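You operate a simulated robot arm through the tools that you are given. There is no shell and no other tool.

Carry out the task below with a simulated two-armed robot. There is one attempt and no reset: what you move stays moved.

## Task
Chock the sooty converter, brush its serial clean and chalk a line on its shell.
Fine: use the chock on the paper, the others stay; brush and chalk back. Set down upright: wire brush, chalk. What is to be rubbed or washed off counts as gone when no trace of it is left.

Only the result counts: the job must be done as asked and must still hold three seconds after the hand-in. Knocking over, shifting, dropping, spilling or breaking anything else fails it.

## Robot
Two 7-joint arms with fingered hands on one trunk that stands fixed in place. Base frame: the origin is at the foot of the trunk, x ahead of it, y to its left, z up; the work surface is at about z = 81.1. Lengths are in cm, angles in rad, forces in N, time in s.
The left shoulder is at [7.1, 17.2, 135.2], the right one opposite. Each reaches about 115.6 cm from its shoulder. Payload 5 kg a hand.
The tool frame of a hand sits at the grasp point between the pads (the TCP): z along the fingers, y along the line on which they close. The tips reach 4.3 cm beyond it. The gripper opens to 14.4 cm; its body begins 5 cm behind the TCP. The gripper is a hand of 5 fingers: y runs from the thumb to the fingers, the wrist lies at [-2.1, -12.4, -22.1] in the tool frame.
Orientation is told as [roll, pitch, yaw] about the base's x, y, z axes, in that order, counted from this pose: with the fingers straight down and the wrist toward the robot, the tool's x, y and z point along [0, 1, 0], [1, 0, 0] and [0, 0, -1] of the base frame.

## Interface
- The arms move only by the tool step_arm. It takes "left_plan", "right_plan" or both (then of equal length, played together; a hand with none holds still); each is a list of rows, each a list of 2 entries, a list of its own where there are three numbers: the shift along the tool's x, y, z in cm, then the turn, a rotation vector about the tool's x, y, z in rad. In form: [[[tx, ty, tz], [rx, ry, rz]], ...]. A call has 1 to 20 rows; each row is the pose to reach, as a shift and turn from the pose commanded when the call began, along the tool's axes at that moment. A row lasts 0.2 s, in which the tool goes at most 5 cm and 0.15 rad; a call with a longer step from one row to the next is refused whole. Where a pose cannot be reached the arm comes as near as it can. A force on the tool above 50 N (or 10 N above the force at the start of the call, whichever is more), or a blocked arm, ends the call early, and 0.2 s more pass. In this call time passes only in rows, and 0.2 s behind the last. It gives the time, the measured TCP pose, the force on the tool (base axes), the opening and the grip force at its end, in the units of the frame above (readings bear some noise), with the torque about the TCP (base axes, N m) and any sound that the robot's microphone picked up, and new pictures: "show" is both (left out), scene, wrist or none (wrist: the cameras of the hands that moved).
- Cameras (640 x 400 px; columns grow to the right, rows downward): "scene" is now at [13.48, -0.39, 157.46]; the picture's right is [-0.04, -1.00, 0.00], its down [-0.68, 0.03, -0.73] and it looks along [0.73, -0.03, -0.68] (base axes); focal length 311 px, centre (320, 200). "left" rides on the left gripper at [-8.6, -10.8, -16.8] in its tool frame; the picture's right is [-0.80, -0.28, 0.53], its down [0.54, -0.73, 0.42] and it looks along [0.27, 0.63, 0.73] (tool axes); focal length 275 px, centre (320, 200). "right" rides on the right gripper at [8.6, -10.8, -16.8] in its tool frame; the picture's right is [-0.80, 0.28, -0.53], its down [-0.54, -0.73, 0.42] and it looks along [-0.27, 0.63, 0.73] (tool axes); focal length 275 px, centre (320, 200). There is no depth. A picture from a camera that has moved, and an enlarged one, comes with that camera's place and axes in the base frame and with its lens.
- lift_body(by): slides the trunk up (or, below 0, down) by that many cm; the arms and the scene camera ride with it, the base frame stays. It gives what a move gives, with no picture.
- finger_targets(index, middle, ring, little, thumb_bend, thumb_turn, hand): sets how far each is bent, from 0 (flat) to 1 (curled in); at 0.3 the hand is open as for a grip, at 0.7 the pads meet at the TCP. One left out holds its place. A second passes; each finger stops where it meets its share of the squeeze, and holds until it gets a number again. It is the only way to open and close the hand. It gives what a move gives, with no picture; readings hold the bend of each and the force on index, middle, ring, little, thumb and palm. thumb_turn goes from beside the hand (0) to across from the fingers (1), as for a grip.
- head_to(pan, tilt): turns the head with the scene camera to pan (to the left, within 1.501 rad either way) and tilt (down, from -0.506 to 1.204), counted from straight ahead of the robot. It gives what a move gives, and a new picture of the scene camera.
- inspect(camera, box): a new picture of the part [left, top, right, bottom] of that camera's present view, enlarged. The clock stands still meanwhile.
- close_job(): hands the job in; it is judged then, once.

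Nothing tells you positions but the pictures and the camera data. Unless the task says otherwise, let go and move clear before handing in.

The tools are called after "Emit:" as name(argument=value, ...) on one line, values as JSON. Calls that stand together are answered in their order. step_arm: Moves the arms, as the interface text tells. Its arguments: {"type":"object","properties":{"left_plan":{"type":"array"},"right_plan":{"type":"array"},"show":{"type":"string","enum":["both","scene","wrist","none"]}},"required":[]} The other tools are called the same way: lift_body (by) moves the trunk up or down; finger_targets (index, middle, ring, little, thumb_bend, thumb_turn, hand) moves the fingers one by one; head_to (pan, tilt) turns the head that bears the scene camera; inspect (camera, box) takes an enlarged picture of a part of a camera's view; close_job () hands the job in.

At the start:

```text
time_s: 0.0
left_position: [77.08, 23.58, 128.25]
left_orientation: [0.001, 0.0, 0.0]
left_ft_force: [-0.2, 0.1, 0.5]
left_wrist_torque: [-0.01, 0.01, 0.03]
left_finger_gap: 14.36
left_gripper_force: 0.2
left_shape: jaw
left_bend: [0.3, 0.3, 0.3, 0.3, 0.3, 0.98]
left_finger forces: [0.0, 0.0, 0.0, 0.0, 0.0, 0.0]
right_position: [73.86, -42.53, 118.14]
right_orientation: [-0.001, 0.001, -0.001]
right_ft_force: [0.2, 0.3, -0.1]
right_wrist_torque: [-0.02, -0.02, 0.01]
right_finger_gap: 14.33
right_gripper_force: 0.0
right_shape: jaw
right_bend: [0.3, 0.3, 0.3, 0.3, 0.3, 0.98]
right_finger forces: [0.0, 0.1, 0.0, 0.0, 0.1, 0.0]
trunk travel left (down, up): [-45.0, 49.0]
head pan, tilt (commanded): [-0.044, 0.75]
```

scene: 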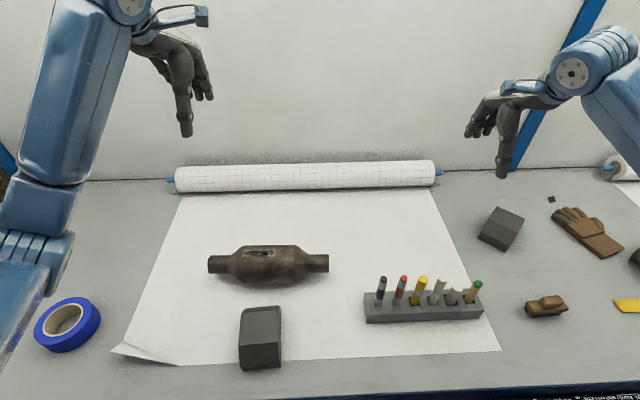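
right: 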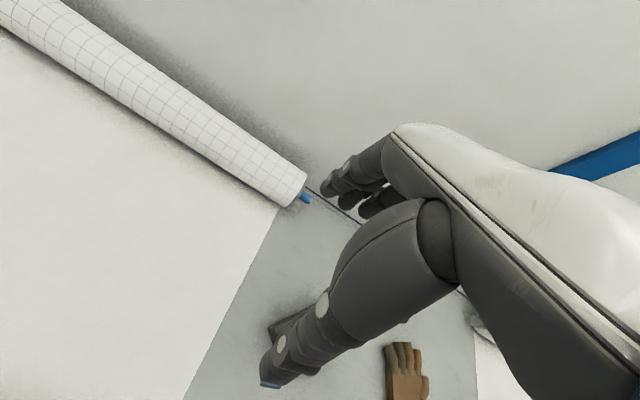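
left: 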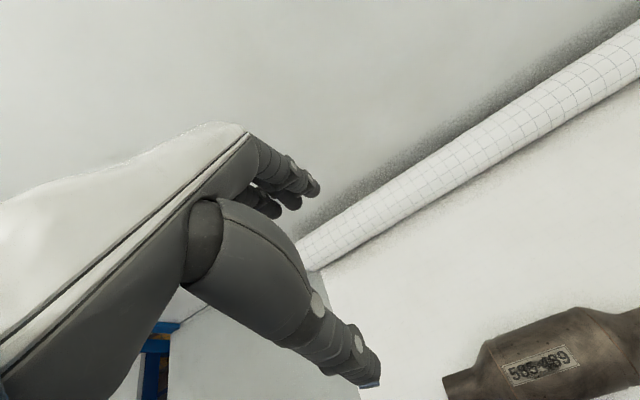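

The scene shows a sooty converter lying on paper, a chock in front of it on the paper, another chock at the right, and a rack with markers, chalk and a brush. I'll look closer at everything before moving.

Emit:
inspect(camera="scene", box=[190, 230, 350, 330])

Emit:
inspect(camera="scene", box=[350, 250, 510, 350])

Emit:
inspect(camera="scene", box=[200, 280, 360, 380])

Emit:
inspect(camera="scene", box=[440, 170, 640, 330])

Emit:
inspect(camera="left", box=[430, 290, 640, 400])

```text
4.00 times, centred on (270, 280) of scene
camera zoom: at [13.48, -0.39, 157.46], right [-0.04, -1.0, 0.0], down [-0.68, 0.03, -0.73], along [0.73, -0.03, -0.68], focal length 1245 px, centre (520, -120)
```

zoom: 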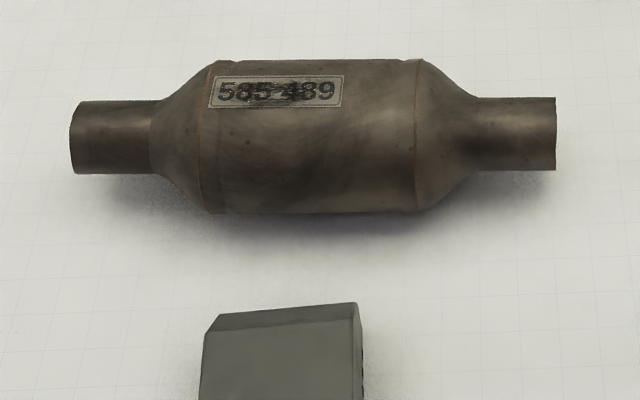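

```text
4.00 times, centred on (430, 300) of scene
camera zoom: at [13.48, -0.39, 157.46], right [-0.04, -1.0, 0.0], down [-0.68, 0.03, -0.73], along [0.73, -0.03, -0.68], focal length 1245 px, centre (-120, -200)
```

zoom: 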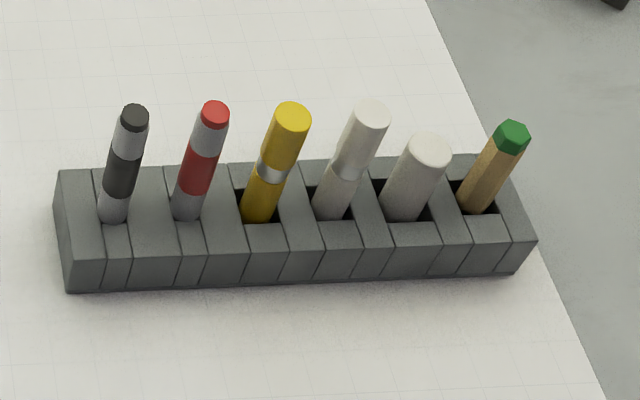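

```text
4.00 times, centred on (280, 330) of scene
camera zoom: at [13.48, -0.39, 157.46], right [-0.04, -1.0, 0.0], down [-0.68, 0.03, -0.73], along [0.73, -0.03, -0.68], focal length 1245 px, centre (480, -320)
```

zoom: 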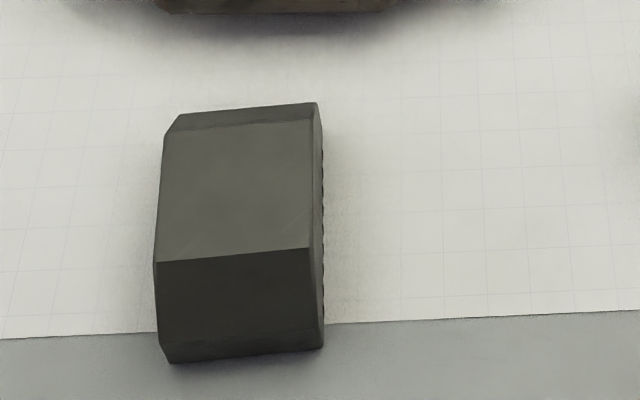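

```text
2.50 times, centred on (540, 250) of scene
camera zoom: at [13.48, -0.39, 157.46], right [-0.04, -1.0, 0.0], down [-0.68, 0.03, -0.73], along [0.73, -0.03, -0.68], focal length 778 px, centre (-230, 75)
```

zoom: 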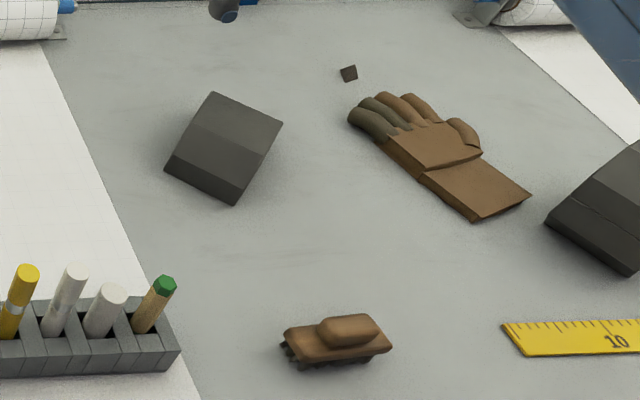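

```text
3.05 times, centred on (535, 345) of left
camera zoom: at [65.99, 14.91, 145.07], right [-0.28, -0.8, -0.53], down [-0.73, 0.54, -0.42], along [0.63, 0.27, -0.73], focal length 839 px, centre (-335, -242)
```

zoom: 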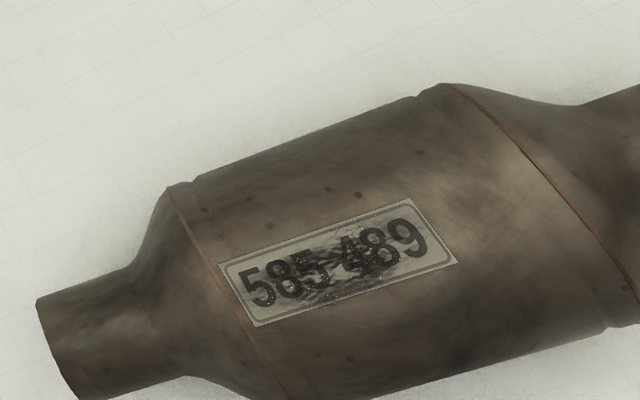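

I take the brown block at right to be the wire brush, and the chalk to be one of the white sticks in the rack. I'll turn the head to see the rest of the bench before choosing.

Emit:
head_to(pan=-0.6, tilt=0.85)

Emit:
inspect(camera="scene", box=[0, 0, 640, 400])

Emit:
head_to(pan=0.6, tilt=0.85)

Emit:
head_to(pan=0.0, tilt=1.1)

```text
time_s: 1.0
left_position: [76.92, 23.57, 128.26]
left_orientation: [0.0, 0.001, 0.0]
left_ft_force: [0.0, -0.5, -0.5]
left_wrist_torque: [-0.02, 0.02, 0.01]
left_finger_gap: 14.39
left_gripper_force: 0.1
left_shape: jaw
left_bend: [0.3, 0.3, 0.3, 0.3, 0.3, 0.98]
left_finger forces: [0.0, 0.1, 0.0, 0.0, 0.1, 0.0]
right_position: [73.92, -42.54, 118.03]
right_orientation: [0.0, 0.0, 0.0]
right_ft_force: [0.8, 0.9, -0.4]
right_wrist_torque: [-0.05, 0.05, 0.0]
right_finger_gap: 14.34
right_gripper_force: 0.1
right_shape: jaw
right_bend: [0.3, 0.3, 0.3, 0.3, 0.3, 0.98]
right_finger forces: [0.1, 0.0, 0.1, 0.1, 0.0, 0.1]
trunk travel left (down, up): [-45.0, 49.0]
head pan, tilt (commanded): [-0.6, 0.85]
camera scene: at [11.66, -4.44, 156.66], right [-0.56, -0.83, 0.0], down [-0.62, 0.42, -0.66], along [0.54, -0.37, -0.75], focal length 311 px, centre (320, 200)
```

scene: 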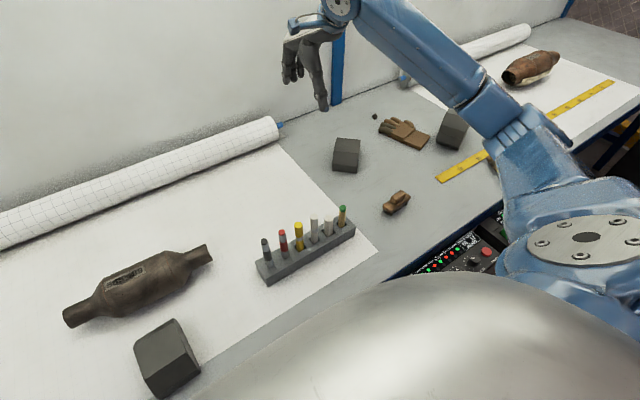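

```text
1.00 times, centred on (320, 200) of scene (not enlarged: the box is as wide or as high as the picture)
camera zoom: at [11.66, -4.44, 156.66], right [-0.56, -0.83, 0.0], down [-0.62, 0.42, -0.66], along [0.54, -0.37, -0.75], focal length 311 px, centre (320, 200)
```

zoom: 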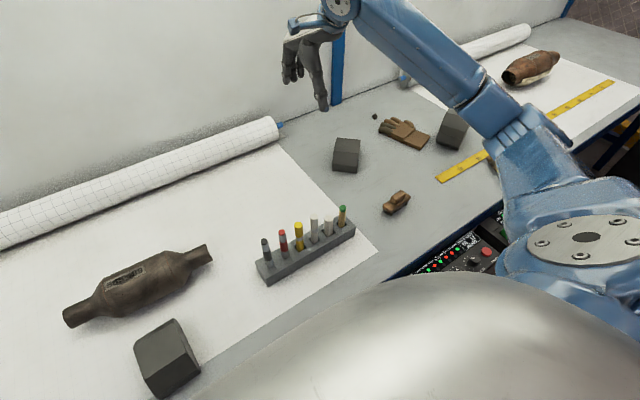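

```text
time_s: 2.4
left_position: [77.01, 23.45, 128.11]
left_orientation: [0.001, 0.0, -0.001]
left_ft_force: [0.9, -0.1, -0.5]
left_wrist_torque: [0.0, -0.01, -0.02]
left_finger_gap: 14.35
left_gripper_force: 0.0
left_shape: jaw
left_bend: [0.3, 0.3, 0.3, 0.3, 0.3, 0.98]
left_finger forces: [0.0, 0.1, 0.0, 0.1, 0.0, 0.1]
right_position: [73.81, -42.55, 118.0]
right_orientation: [-0.001, -0.002, 0.0]
right_ft_force: [0.8, 0.3, 0.1]
right_wrist_torque: [-0.02, 0.0, 0.02]
right_finger_gap: 14.35
right_gripper_force: 0.1
right_shape: jaw
right_bend: [0.3, 0.3, 0.3, 0.3, 0.3, 0.98]
right_finger forces: [0.1, 0.0, 0.1, 0.0, 0.1, 0.1]
trunk travel left (down, up): [-45.0, 49.0]
head pan, tilt (commanded): [0.6, 0.85]
camera scene: at [11.66, 4.38, 156.66], right [0.56, -0.83, 0.0], down [-0.62, -0.42, -0.66], along [0.54, 0.37, -0.75], focal length 311 px, centre (320, 200)
```

scene: 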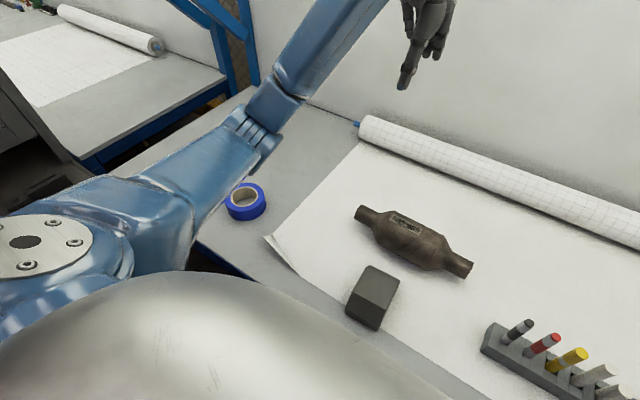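

```text
time_s: 3.4
left_position: [76.89, 23.53, 128.14]
left_orientation: [0.001, 0.0, -0.002]
left_ft_force: [0.0, -0.1, 0.1]
left_wrist_torque: [0.01, -0.01, 0.02]
left_finger_gap: 14.37
left_gripper_force: 0.0
left_shape: jaw
left_bend: [0.3, 0.3, 0.3, 0.3, 0.3, 0.98]
left_finger forces: [0.0, 0.1, 0.0, 0.1, 0.0, 0.0]
right_position: [73.85, -42.54, 118.06]
right_orientation: [0.001, -0.001, 0.0]
right_ft_force: [0.5, -0.9, 0.0]
right_wrist_torque: [-0.01, 0.01, 0.02]
right_finger_gap: 14.39
right_gripper_force: 0.0
right_shape: jaw
right_bend: [0.3, 0.3, 0.3, 0.3, 0.3, 0.98]
right_finger forces: [0.0, 0.1, 0.1, 0.1, 0.0, 0.1]
trunk travel left (down, up): [-45.0, 49.0]
head pan, tilt (commanded): [0.0, 1.1]
camera scene: at [11.52, -0.03, 154.89], right [0.0, -1.0, 0.0], down [-0.89, 0.0, -0.45], along [0.45, 0.0, -0.89], focal length 311 px, centre (320, 200)
```

scene: 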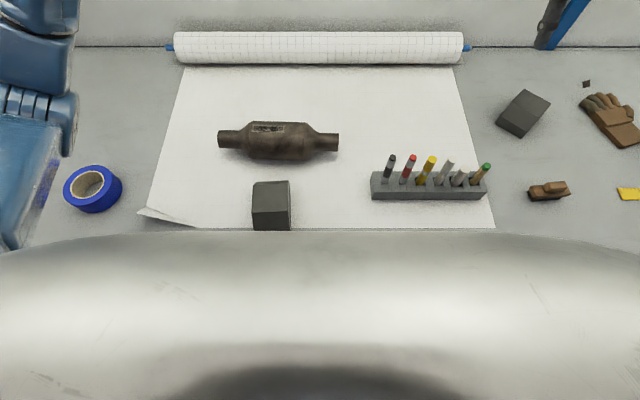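

There is a second converter far off on the right bench; ours is the dark one nearby. I need the chock's exact shape, so I'll zoom in on it from several head angles.

Emit:
inspect(camera="scene", box=[200, 100, 360, 240])

Emit:
inspect(camera="scene", box=[360, 140, 580, 210])

Emit:
head_to(pan=-0.6, tilt=0.7)

Emit:
inspect(camera="scene", box=[90, 300, 250, 400])

Emit:
inspect(camera="scene", box=[240, 150, 480, 300])

Emit:
inspect(camera="scene", box=[420, 60, 640, 200])

```text
2.86 times, centred on (280, 170) of scene
camera zoom: at [11.52, -0.03, 154.89], right [0.0, -1.0, 0.0], down [-0.89, 0.0, -0.45], along [0.45, 0.0, -0.89], focal length 889 px, centre (434, 286)
```

zoom: 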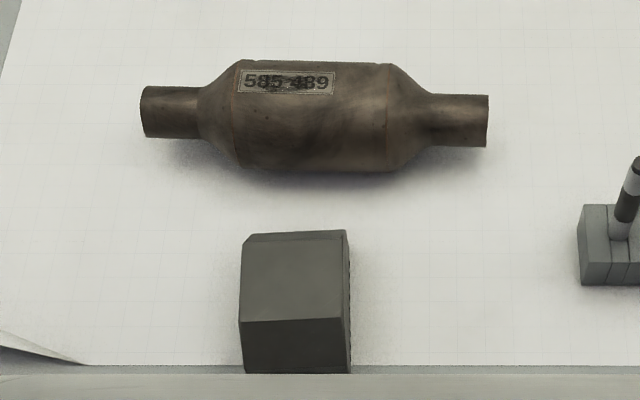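

```text
2.91 times, centred on (470, 175) of scene
camera zoom: at [11.52, -0.03, 154.89], right [0.0, -1.0, 0.0], down [-0.89, 0.0, -0.45], along [0.45, 0.0, -0.89], focal length 905 px, centre (-116, 273)
```

zoom: 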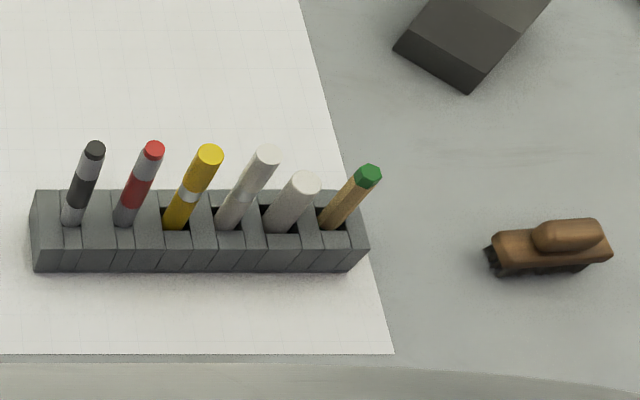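

```text
time_s: 4.4
left_position: [77.06, 23.55, 128.21]
left_orientation: [0.0, -0.001, -0.001]
left_ft_force: [0.5, 0.4, 0.0]
left_wrist_torque: [0.02, 0.03, 0.0]
left_finger_gap: 14.36
left_gripper_force: 0.1
left_shape: jaw
left_bend: [0.3, 0.3, 0.3, 0.3, 0.3, 0.98]
left_finger forces: [0.0, 0.0, 0.1, 0.0, 0.1, 0.0]
right_position: [73.81, -42.41, 118.04]
right_orientation: [-0.002, 0.001, -0.002]
right_ft_force: [0.6, -0.7, 0.8]
right_wrist_torque: [0.01, -0.03, 0.01]
right_finger_gap: 14.39
right_gripper_force: 0.0
right_shape: jaw
right_bend: [0.3, 0.3, 0.3, 0.3, 0.3, 0.98]
right_finger forces: [0.0, 0.1, 0.0, 0.0, 0.0, 0.1]
trunk travel left (down, up): [-45.0, 49.0]
head pan, tilt (commanded): [-0.6, 0.7]
camera scene: at [12.21, -4.82, 157.88], right [-0.56, -0.83, 0.0], down [-0.53, 0.36, -0.76], along [0.63, -0.43, -0.64], focal length 311 px, centre (320, 200)
```

scene: 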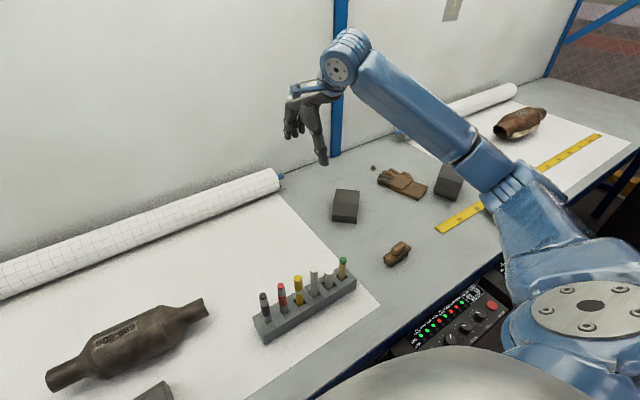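

```text
4.00 times, centred on (170, 350) of scene
camera zoom: at [12.21, -4.82, 157.88], right [-0.56, -0.83, 0.0], down [-0.53, 0.36, -0.76], along [0.63, -0.43, -0.64], focal length 1245 px, centre (920, -400)
```

zoom: 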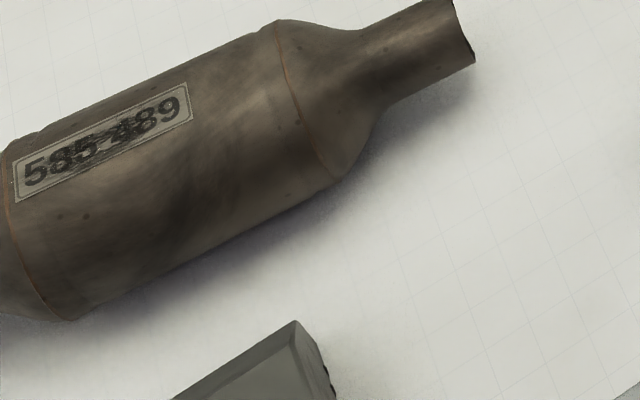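

```text
2.67 times, centred on (360, 225) of scene
camera zoom: at [12.21, -4.82, 157.88], right [-0.56, -0.83, 0.0], down [-0.53, 0.36, -0.76], along [0.63, -0.43, -0.64], focal length 830 px, centre (213, 133)
```

zoom: 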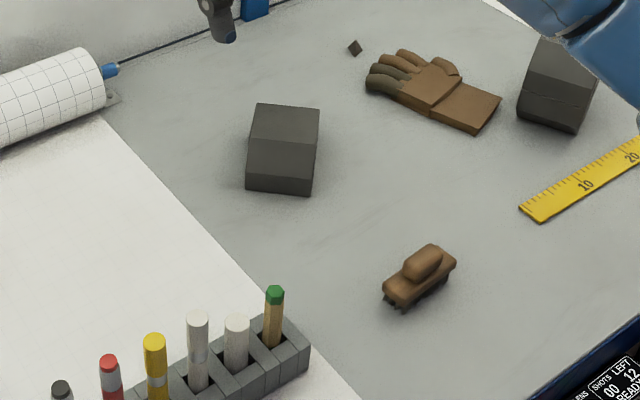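

```text
2.86 times, centred on (530, 130) of scene
camera zoom: at [12.21, -4.82, 157.88], right [-0.56, -0.83, 0.0], down [-0.53, 0.36, -0.76], along [0.63, -0.43, -0.64], focal length 889 px, centre (-280, 400)
```

zoom: 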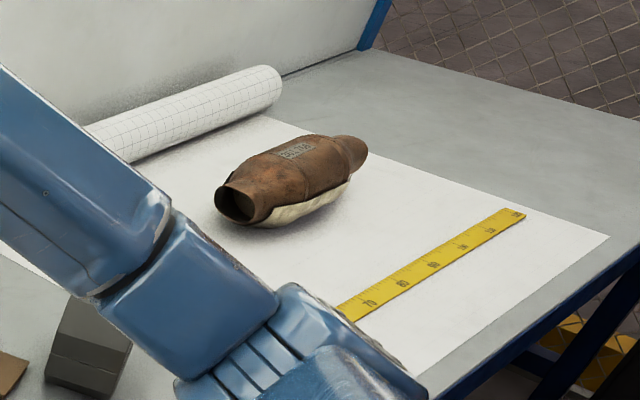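

The chock on the paper sits near x≈46, y≈12, with the converter's axis at x≈64 and the serial plate facing up on top. I'll bring the left hand over the chock, turned a quarter turn, so its wrist camera shows the chock's profile.

Emit:
step_arm(left_plan=[[[-0.8, -2.6, 1.6], [0, 0, 0.131]], [[-1.6, -5.2, 3.2], [0, 0, 0.262]], [[-2.4, -7.8, 4.8], [0, 0, 0.393]], [[-3.2, -10.4, 6.4], [0, 0, 0.524]], [[-4, -13, 8], [0, 0, 0.655]], [[-4.8, -15.6, 9.6], [0, 0, 0.785]], [[-5.6, -18.2, 11.2], [0, 0, 0.916]], [[-6.4, -20.8, 12.8], [0, 0, 1.047]], [[-7.2, -23.4, 14.4], [0, 0, 1.178]], [[-8, -26, 16], [0, 0, 1.309]], [[-8.8, -28.6, 17.6], [0, 0, 1.44]], [[-9.6, -31.2, 19.2], [0, 0, 1.571]]], show="both")

Emit:
head_to(pan=0.0, tilt=0.85)

```text
time_s: 7.0
left_position: [45.7, 13.98, 109.16]
left_orientation: [-0.001, 0.001, -1.572]
left_ft_force: [0.6, -0.1, -0.1]
left_wrist_torque: [0.02, 0.0, -0.02]
left_finger_gap: 14.39
left_gripper_force: 0.0
left_shape: jaw
left_bend: [0.3, 0.3, 0.3, 0.3, 0.3, 0.98]
left_finger forces: [0.1, 0.0, 0.0, 0.0, 0.1, 0.0]
right_position: [73.84, -42.47, 118.19]
right_orientation: [0.002, 0.001, 0.0]
right_ft_force: [0.7, -0.4, -0.6]
right_wrist_torque: [-0.01, -0.02, 0.0]
right_finger_gap: 14.37
right_gripper_force: 0.1
right_shape: jaw
right_bend: [0.3, 0.3, 0.3, 0.3, 0.3, 0.98]
right_finger forces: [0.0, 0.0, 0.0, 0.0, 0.0, 0.0]
trunk travel left (down, up): [-45.0, 49.0]
head pan, tilt (commanded): [-0.6, 0.7]
camera scene: at [12.16, -4.85, 157.89], right [-0.57, -0.82, 0.0], down [-0.53, 0.36, -0.76], along [0.63, -0.43, -0.64], focal length 311 px, centre (320, 200)
camera left: at [36.92, 24.73, 125.92], right [-0.8, 0.29, -0.53], down [0.54, 0.72, -0.42], along [0.27, -0.63, -0.73], focal length 275 px, centre (320, 200)
```

scene: 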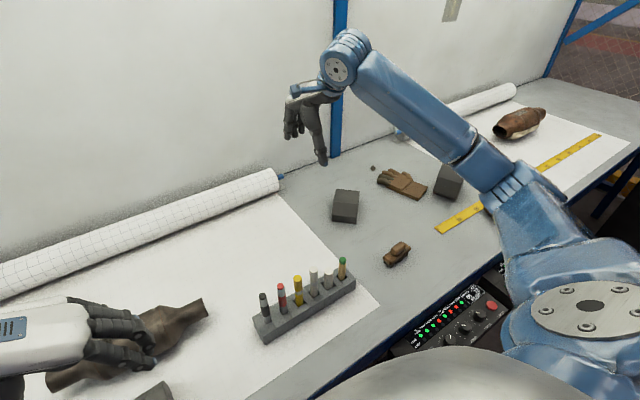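
left: 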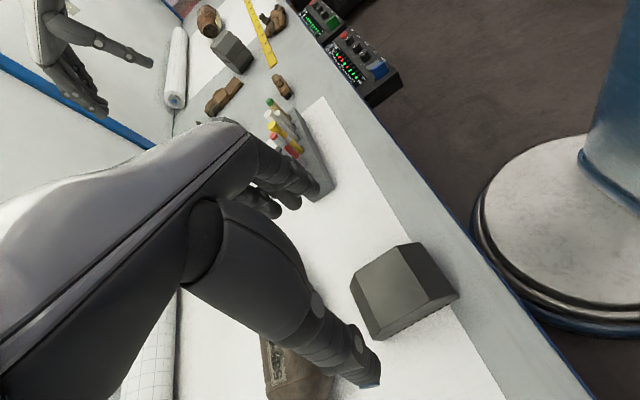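

```text
time_s: 8.0
left_position: [45.82, 13.95, 109.05]
left_orientation: [-0.001, 0.001, -1.571]
left_ft_force: [-0.2, 0.0, 0.1]
left_wrist_torque: [-0.02, 0.0, -0.05]
left_finger_gap: 14.36
left_gripper_force: 0.1
left_shape: jaw
left_bend: [0.3, 0.3, 0.3, 0.3, 0.3, 0.98]
left_finger forces: [0.0, 0.1, 0.1, 0.0, 0.0, 0.0]
right_position: [73.75, -42.61, 118.13]
right_orientation: [0.001, 0.0, 0.001]
right_ft_force: [-0.5, 0.1, -0.4]
right_wrist_torque: [0.03, 0.01, -0.01]
right_finger_gap: 14.38
right_gripper_force: 0.1
right_shape: jaw
right_bend: [0.3, 0.3, 0.3, 0.3, 0.3, 0.98]
right_finger forces: [0.0, 0.1, 0.0, 0.1, 0.1, 0.0]
trunk travel left (down, up): [-45.0, 49.0]
head pan, tilt (commanded): [0.0, 0.85]
camera scene: at [13.0, -0.04, 156.66], right [0.0, -1.0, 0.0], down [-0.75, 0.0, -0.66], along [0.66, 0.0, -0.75], focal length 311 px, centre (320, 200)
```

scene: 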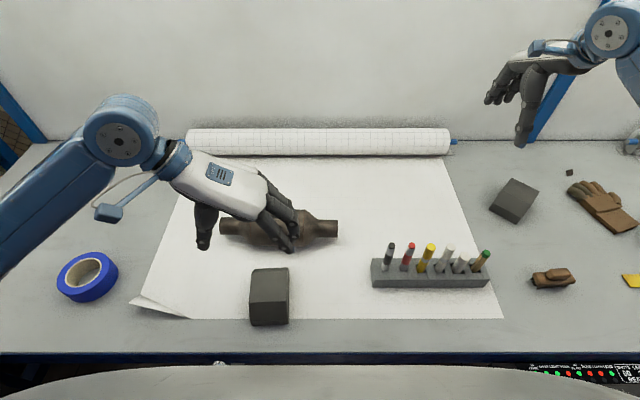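

Emit:
inspect(camera="left", box=[300, 210, 500, 350])

Emit:
inspect(camera="scene", box=[180, 180, 360, 340])

Emit:
inspect(camera="left", box=[240, 50, 360, 200])

```text
2.86 times, centred on (400, 280) of left
camera zoom: at [36.97, 24.73, 125.93], right [-0.8, 0.28, -0.53], down [0.54, 0.73, -0.42], along [0.27, -0.63, -0.73], focal length 786 px, centre (91, -29)
```

zoom: 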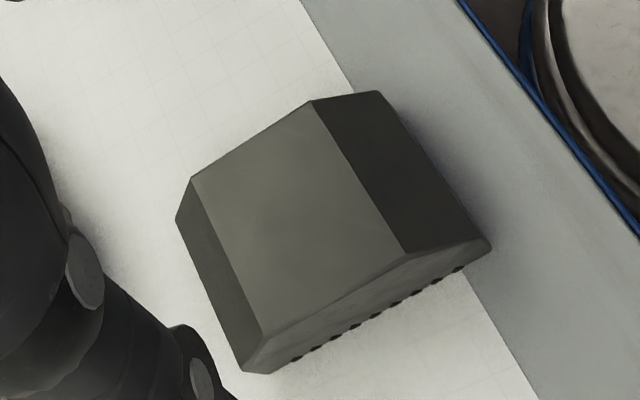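

```text
2.50 times, centred on (270, 260) of scene
camera zoom: at [13.0, -0.04, 156.66], right [0.0, -1.0, 0.0], down [-0.75, 0.0, -0.66], along [0.66, 0.0, -0.75], focal length 778 px, centre (445, 50)
```

zoom: 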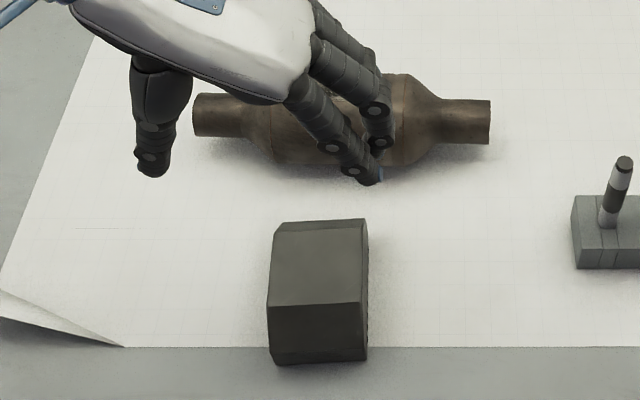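

```text
2.67 times, centred on (300, 125) of left
camera zoom: at [36.97, 24.73, 125.93], right [-0.8, 0.28, -0.53], down [0.54, 0.73, -0.42], along [0.27, -0.63, -0.73], focal length 734 px, centre (373, 400)
```

zoom: 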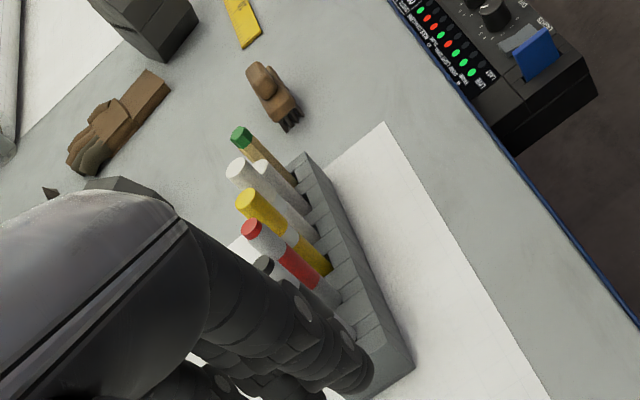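

The chock looks like a trapezoid about 14.5 cm long in x and 8.6 cm wide, with a sloped face toward the converter. I'll drop the left camera and tilt it for a flatter side view of the chock.

Emit:
step_arm(left_plan=[[[0.6, -2.7, 2.8], [-0.12, 0, 0]], [[1.1, -5.4, 5.6], [-0.24, 0, 0]], [[1.7, -8.1, 8.3], [-0.36, 0, 0]], [[2.2, -10.9, 11.1], [-0.48, 0, 0]], [[2.8, -13.6, 13.9], [-0.6, 0, 0]]], show="wrist")

Emit:
inspect(camera="left", box=[280, 150, 520, 350])

```text
time_s: 9.2
left_position: [48.64, 27.67, 95.15]
left_orientation: [0.0, -0.602, -1.572]
left_ft_force: [0.8, 0.8, 0.5]
left_wrist_torque: [-0.03, 0.01, 0.0]
left_finger_gap: 14.4
left_gripper_force: 0.1
left_shape: jaw
left_bend: [0.3, 0.3, 0.3, 0.3, 0.3, 0.98]
left_finger forces: [0.0, 0.0, 0.0, 0.0, 0.1, 0.0]
right_position: [73.86, -42.42, 118.11]
right_orientation: [-0.001, 0.0, 0.002]
right_ft_force: [-0.8, 0.5, 0.1]
right_wrist_torque: [-0.01, 0.03, 0.03]
right_finger_gap: 14.37
right_gripper_force: 0.0
right_shape: jaw
right_bend: [0.3, 0.3, 0.3, 0.3, 0.3, 0.98]
right_finger forces: [0.0, 0.0, 0.0, 0.1, 0.0, 0.1]
trunk travel left (down, up): [-45.0, 49.0]
head pan, tilt (commanded): [0.0, 0.85]
camera left: at [39.84, 46.07, 102.89], right [-0.8, -0.07, -0.6], down [0.54, 0.36, -0.76], along [0.27, -0.93, -0.25], focal length 275 px, centre (320, 200)
```

left: 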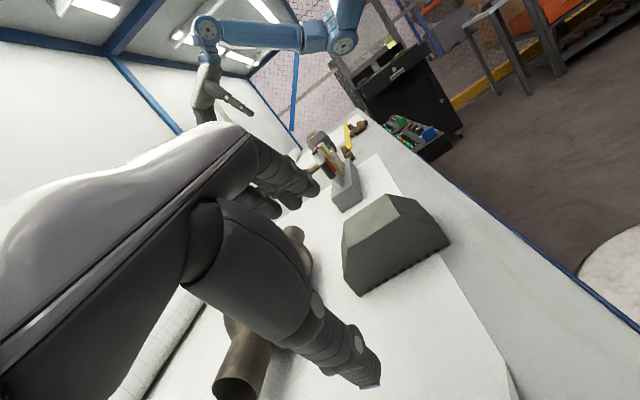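

```text
2.00 times, centred on (400, 250) of left
camera zoom: at [39.84, 46.07, 102.89], right [-0.8, -0.07, -0.6], down [0.54, 0.36, -0.76], along [0.27, -0.93, -0.25], focal length 551 px, centre (160, 100)
```

zoom: 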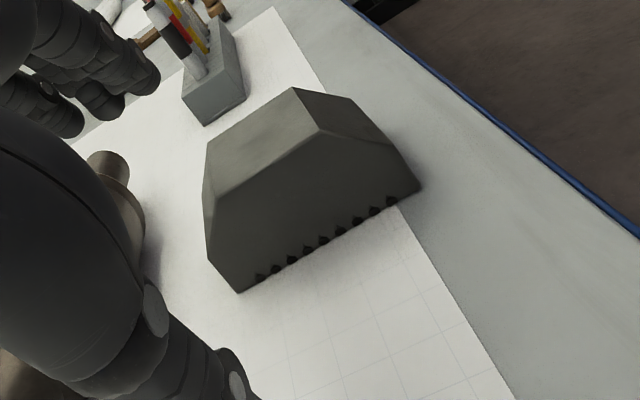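

Emit:
inspect(camera="left", box=[370, 190, 460, 250])

Emit:
inspect(camera="left", box=[335, 220, 455, 300])

Emit:
inspect(camera="left", box=[290, 130, 380, 220])

```text
6.67 times, centred on (415, 220) of left
camera zoom: at [39.84, 46.07, 102.89], right [-0.8, -0.07, -0.6], down [0.54, 0.36, -0.76], along [0.27, -0.93, -0.25], focal length 1835 px, centre (-313, 67)
```

zoom: 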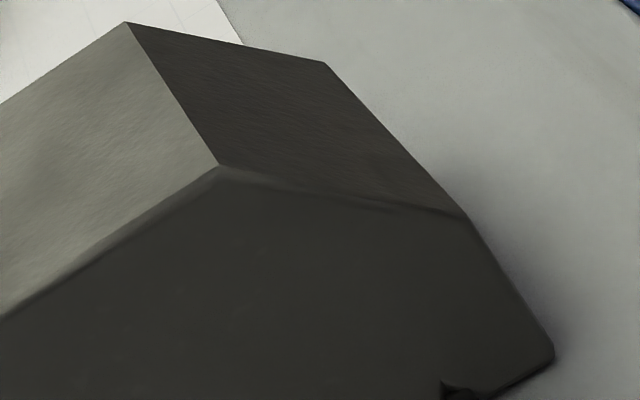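

```text
5.00 times, centred on (395, 260) of left
camera zoom: at [39.84, 46.07, 102.89], right [-0.8, -0.07, -0.6], down [0.54, 0.36, -0.76], along [0.27, -0.93, -0.25], focal length 1376 px, centre (-55, -100)
```

zoom: 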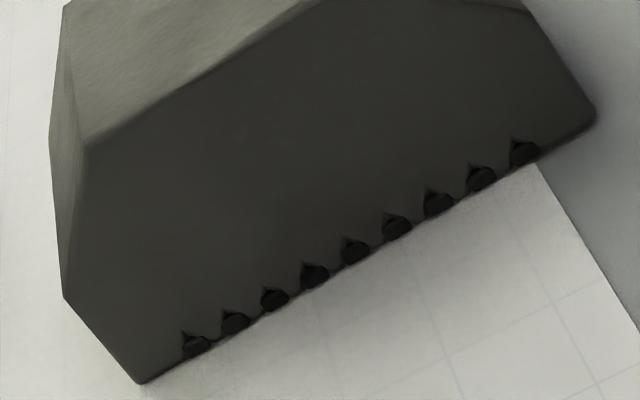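

```text
4.44 times, centred on (335, 175) of left
camera zoom: at [39.84, 46.07, 102.89], right [-0.8, -0.07, -0.6], down [0.54, 0.36, -0.76], along [0.27, -0.93, -0.25], focal length 1224 px, centre (253, 311)
```

zoom: 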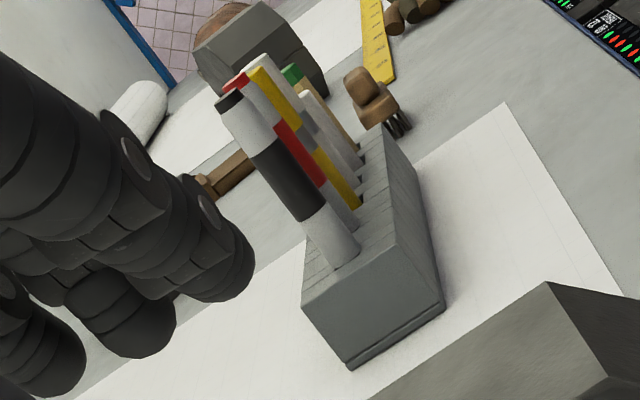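

The chock is symmetric: vertical lower faces, bevels and a flat top, standing at x 39–52.5, y 7.5–16.5, z up to 87.7. I'll bring the left hand upright above it to grip it across y.

Emit:
step_arm(left_plan=[[[-0.57, 2.9, 1.3], [0.12, 0, 0]], [[-1.14, 5.8, 2.6], [0.24, 0, 0]], [[-1.7, 8.7, 3.9], [0.36, 0, 0]], [[-2.27, 11.6, 5.2], [0.48, 0, 0]], [[-2.84, 14.5, 6.5], [0.6, 0, 0]]], show="both")

```text
time_s: 10.4
left_position: [45.9, 11.99, 97.85]
left_orientation: [0.002, 0.004, -1.567]
left_ft_force: [0.0, -0.2, -0.2]
left_wrist_torque: [0.09, 0.0, 0.01]
left_finger_gap: 14.39
left_gripper_force: 0.0
left_shape: jaw
left_bend: [0.3, 0.3, 0.3, 0.3, 0.3, 0.98]
left_finger forces: [0.0, 0.0, 0.0, 0.0, 0.0, 0.0]
right_position: [74.01, -42.6, 117.9]
right_orientation: [0.001, 0.001, -0.001]
right_ft_force: [0.5, -0.8, 0.1]
right_wrist_torque: [0.04, 0.02, 0.04]
right_finger_gap: 14.37
right_gripper_force: 0.1
right_shape: jaw
right_bend: [0.3, 0.3, 0.3, 0.3, 0.3, 0.98]
right_finger forces: [0.1, 0.0, 0.0, 0.0, 0.1, 0.1]
trunk travel left (down, up): [-45.0, 49.0]
head pan, tilt (commanded): [0.0, 0.85]
camera scene: at [13.14, -0.26, 156.64], right [0.0, -1.0, 0.0], down [-0.75, 0.0, -0.66], along [0.66, 0.0, -0.75], focal length 311 px, centre (320, 200)
camera left: at [36.97, 22.6, 114.82], right [-0.8, 0.28, -0.53], down [0.54, 0.73, -0.42], along [0.27, -0.62, -0.73], focal length 275 px, centre (320, 200)
```

scene: 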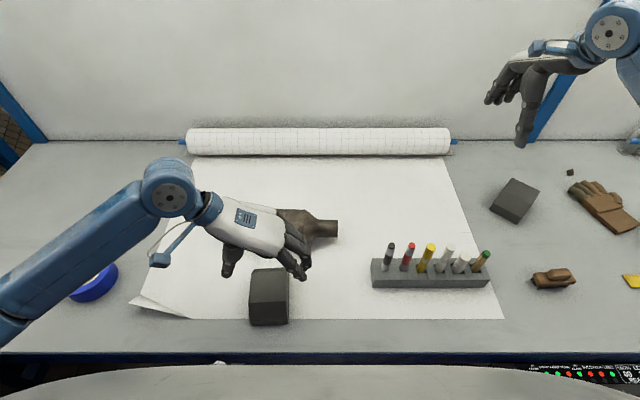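
left: 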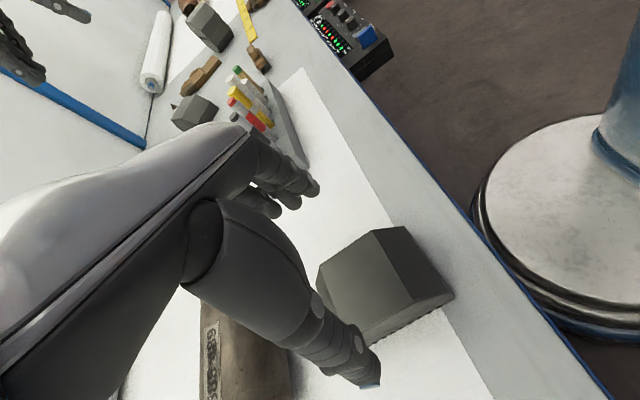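

Emit:
step_arm(left_plan=[[[0, 0, 3], [0, 0, -0.03]], [[0, 0, 6], [0, 0, -0.06]], [[0, 0, 9], [0, 0, -0.06]], [[0, 0, 11.6], [0, 0, -0.06]]], show="both")

Emit:
inspect(camera="scene", box=[180, 200, 360, 340])

```text
time_s: 11.4
left_position: [45.83, 12.09, 86.39]
left_orientation: [-0.001, 0.001, -1.509]
left_ft_force: [0.6, -0.3, -1.1]
left_wrist_torque: [0.03, -0.01, 0.04]
left_finger_gap: 14.38
left_gripper_force: 0.1
left_shape: jaw
left_bend: [0.3, 0.3, 0.3, 0.3, 0.3, 0.98]
left_finger forces: [0.1, 0.0, 0.0, 0.0, 0.1, 0.0]
right_position: [73.91, -42.52, 118.06]
right_orientation: [0.0, 0.0, 0.0]
right_ft_force: [-0.3, 0.0, -0.4]
right_wrist_torque: [0.0, 0.02, -0.03]
right_finger_gap: 14.36
right_gripper_force: 0.1
right_shape: jaw
right_bend: [0.3, 0.3, 0.3, 0.3, 0.3, 0.98]
right_finger forces: [0.0, 0.1, 0.1, 0.0, 0.0, 0.1]
trunk travel left (down, up): [-45.0, 49.0]
head pan, tilt (commanded): [0.0, 0.85]
camera scene: at [13.04, -0.03, 156.66], right [0.0, -1.0, 0.0], down [-0.75, 0.0, -0.66], along [0.66, 0.0, -0.75], focal length 311 px, centre (320, 200)
camera left: at [36.36, 22.28, 103.24], right [-0.81, 0.24, -0.53], down [0.5, 0.76, -0.42], along [0.3, -0.61, -0.73], focal length 275 px, centre (320, 200)
```

scene: 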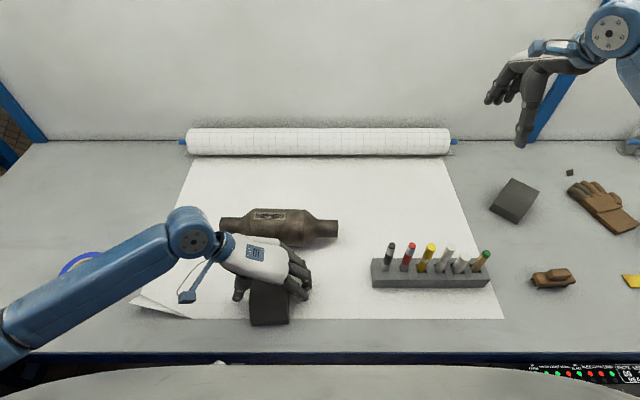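
left: 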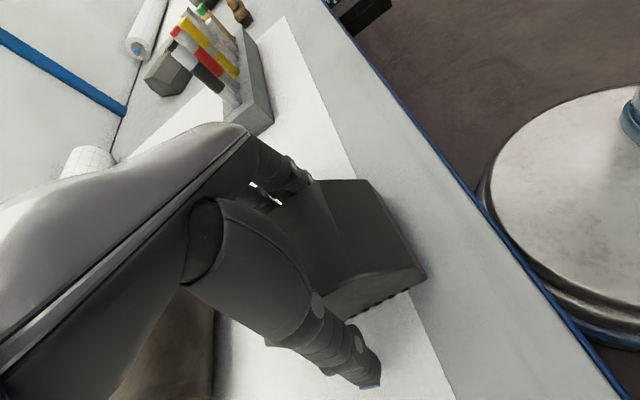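

```text
2.86 times, centred on (270, 270) of scene
camera zoom: at [13.04, -0.03, 156.66], right [0.0, -1.0, 0.0], down [-0.75, 0.0, -0.66], along [0.66, 0.0, -0.75], focal length 889 px, centre (463, 0)
```

zoom: 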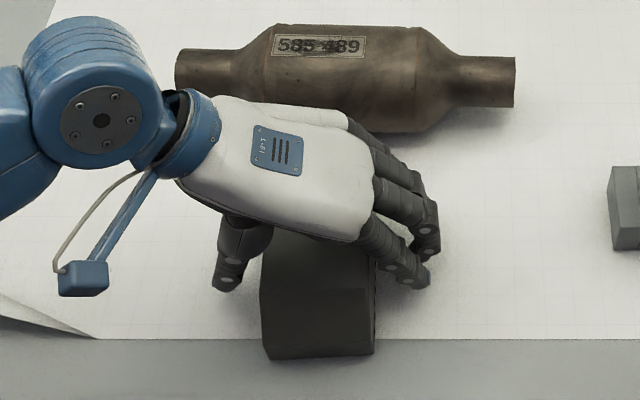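

Emit:
inspect(camera="scene", box=[250, 230, 330, 300])

Emit:
inspect(camera="left", box=[230, 120, 430, 400])

Emit:
inspect(camera="right", box=[0, 0, 640, 400])

```text
5.71 times, centred on (290, 265) of scene
camera zoom: at [13.04, -0.03, 156.66], right [0.0, -1.0, 0.0], down [-0.75, 0.0, -0.66], along [0.66, 0.0, -0.75], focal length 1778 px, centre (491, -171)
```

zoom: 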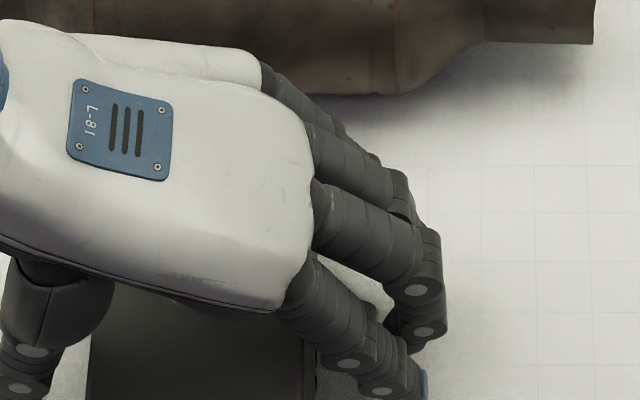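

```text
1.43 times, centred on (330, 260) of left
camera zoom: at [36.36, 22.28, 103.24], right [-0.81, 0.24, -0.53], down [0.5, 0.76, -0.42], along [0.3, -0.61, -0.73], focal length 393 px, centre (306, 114)
```

zoom: 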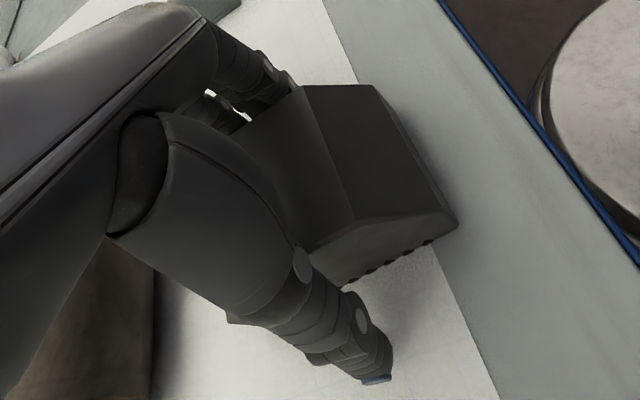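

```text
1.00 times, centred on (320, 200) of right (not enlarged: the box is as wide or as high as the picture)
camera zoom: at [62.96, -33.89, 134.77], right [0.28, -0.8, 0.53], down [-0.73, -0.54, -0.42], along [0.63, -0.27, -0.73], focal length 275 px, centre (320, 200)
```

zoom: 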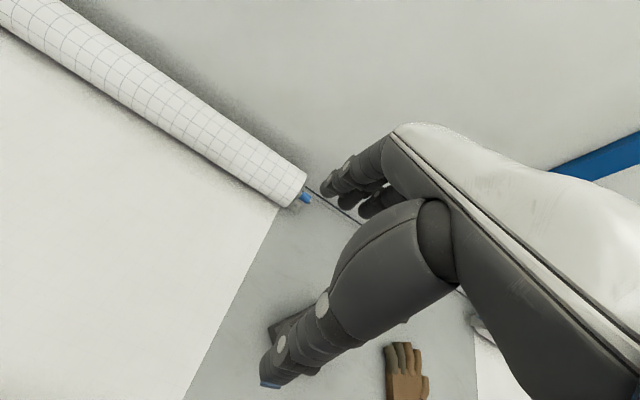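

The index finger and thumb line up with the TCP while the other fingers extend toward the converter, so I must grip nearer the chock's rear to keep the hand clear of the converter. I'll slide back about 5 cm along the chock and close.

Emit:
step_arm(left_plan=[[[-2.4, 0, 0.2], [0, 0, 0]], [[-4.6, 0, 0.4], [0, 0, 0]]], show="both")

Emit:
inspect(camera="scene", box=[200, 220, 340, 340])

```text
time_s: 12.0
left_position: [41.1, 11.76, 85.89]
left_orientation: [-0.001, -0.001, -1.51]
left_ft_force: [-0.1, 0.0, 0.1]
left_wrist_torque: [0.05, 0.03, -0.01]
left_finger_gap: 14.39
left_gripper_force: 0.1
left_shape: jaw
left_bend: [0.3, 0.3, 0.3, 0.3, 0.3, 0.98]
left_finger forces: [0.0, 0.0, 0.0, 0.0, 0.0, 0.0]
right_position: [73.76, -42.61, 118.17]
right_orientation: [0.0, 0.001, 0.0]
right_ft_force: [1.0, -0.1, 0.6]
right_wrist_torque: [-0.03, -0.04, -0.01]
right_finger_gap: 14.4
right_gripper_force: 0.1
right_shape: jaw
right_bend: [0.3, 0.3, 0.3, 0.3, 0.3, 0.98]
right_finger forces: [0.0, 0.1, 0.1, 0.0, 0.1, 0.0]
trunk travel left (down, up): [-45.0, 49.0]
head pan, tilt (commanded): [0.0, 0.85]
camera scene: at [12.95, -0.03, 156.66], right [0.0, -1.0, 0.0], down [-0.75, 0.0, -0.66], along [0.66, 0.0, -0.75], focal length 311 px, centre (320, 200)
camera left: at [31.73, 22.02, 102.85], right [-0.81, 0.24, -0.53], down [0.5, 0.76, -0.42], along [0.3, -0.61, -0.73], focal length 275 px, centre (320, 200)
```

scene: 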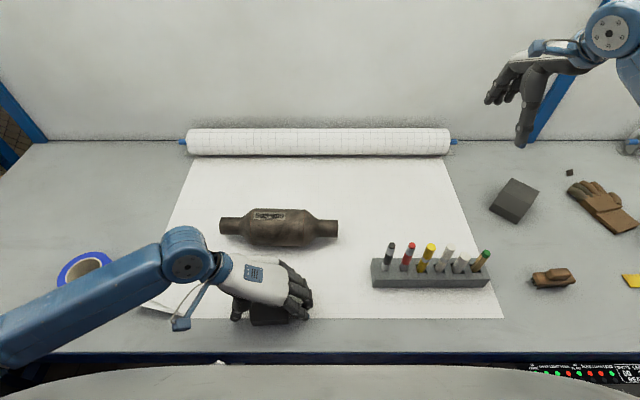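
left: 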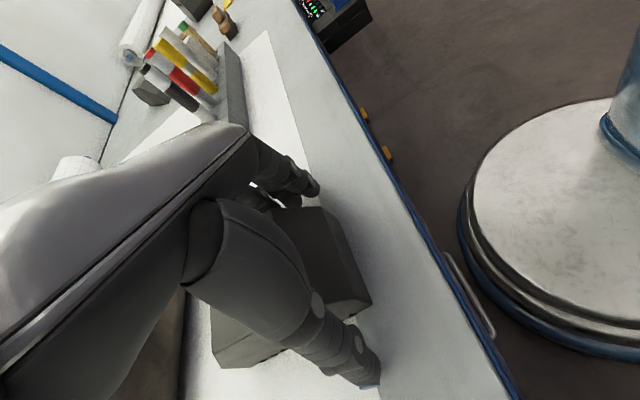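

```text
3.33 times, centred on (270, 280) of scene
camera zoom: at [12.95, -0.03, 156.66], right [0.0, -1.0, 0.0], down [-0.75, 0.0, -0.66], along [0.66, 0.0, -0.75], focal length 1037 px, centre (487, -67)
```

zoom: 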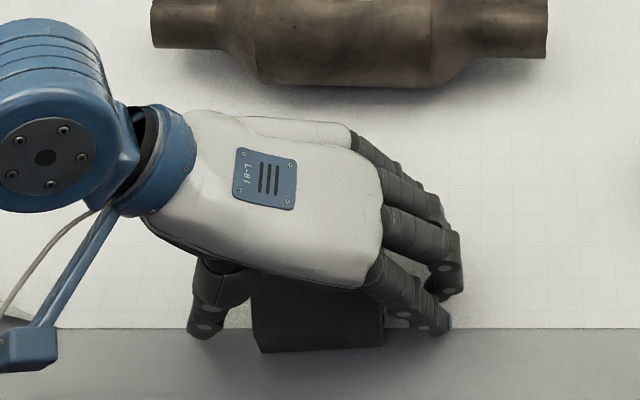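

Emit:
finger_targets(hand="left", index=0.6, middle=0.6, ring=0.6, little=0.6, thumb_bend=0.6)

Emit:
inspect(camera="scene", box=[200, 220, 340, 340])

Emit:
inspect(camera="left", box=[180, 140, 440, 400])

```text
time_s: 13.0
left_position: [41.17, 11.53, 86.16]
left_orientation: [0.0, -0.003, -1.513]
left_ft_force: [0.3, -7.9, 10.8]
left_wrist_torque: [-1.33, -0.3, -0.47]
left_finger_gap: 9.18
left_gripper_force: 38.8
left_shape: fingers
left_bend: [0.47, 0.5, 0.52, 0.55, 0.5, 0.94]
left_finger forces: [11.0, 18.0, 7.8, 10.7, 29.3, 0.1]
right_position: [73.8, -42.61, 118.15]
right_orientation: [0.001, 0.0, -0.001]
right_ft_force: [1.0, 0.4, -0.6]
right_wrist_torque: [0.04, -0.01, -0.02]
right_finger_gap: 14.37
right_gripper_force: 0.1
right_shape: jaw
right_bend: [0.3, 0.3, 0.3, 0.3, 0.3, 0.98]
right_finger forces: [0.1, 0.0, 0.0, 0.0, 0.1, 0.0]
trunk travel left (down, up): [-45.0, 49.0]
head pan, tilt (commanded): [0.0, 0.85]
```

```text
3.33 times, centred on (270, 280) of scene
camera zoom: at [12.93, -0.15, 156.68], right [0.0, -1.0, 0.0], down [-0.75, 0.0, -0.66], along [0.66, 0.0, -0.75], focal length 1037 px, centre (487, -67)
```

zoom: 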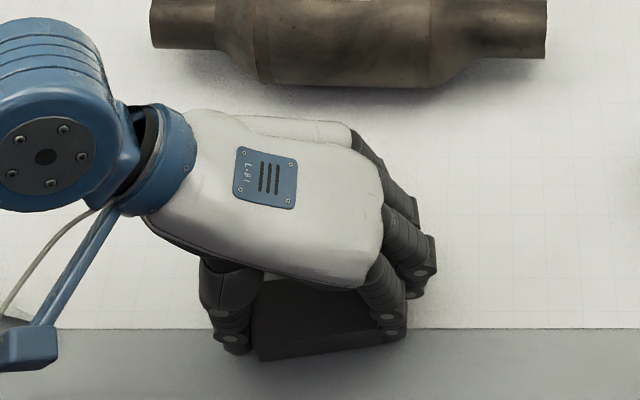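

```text
1.54 times, centred on (310, 270) of left
camera zoom: at [31.74, 21.92, 102.92], right [-0.81, 0.24, -0.54], down [0.5, 0.76, -0.42], along [0.3, -0.61, -0.73], focal length 424 px, centre (335, 92)
```

zoom: 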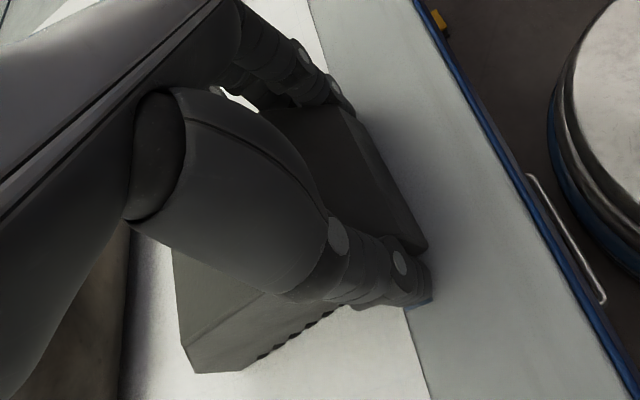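

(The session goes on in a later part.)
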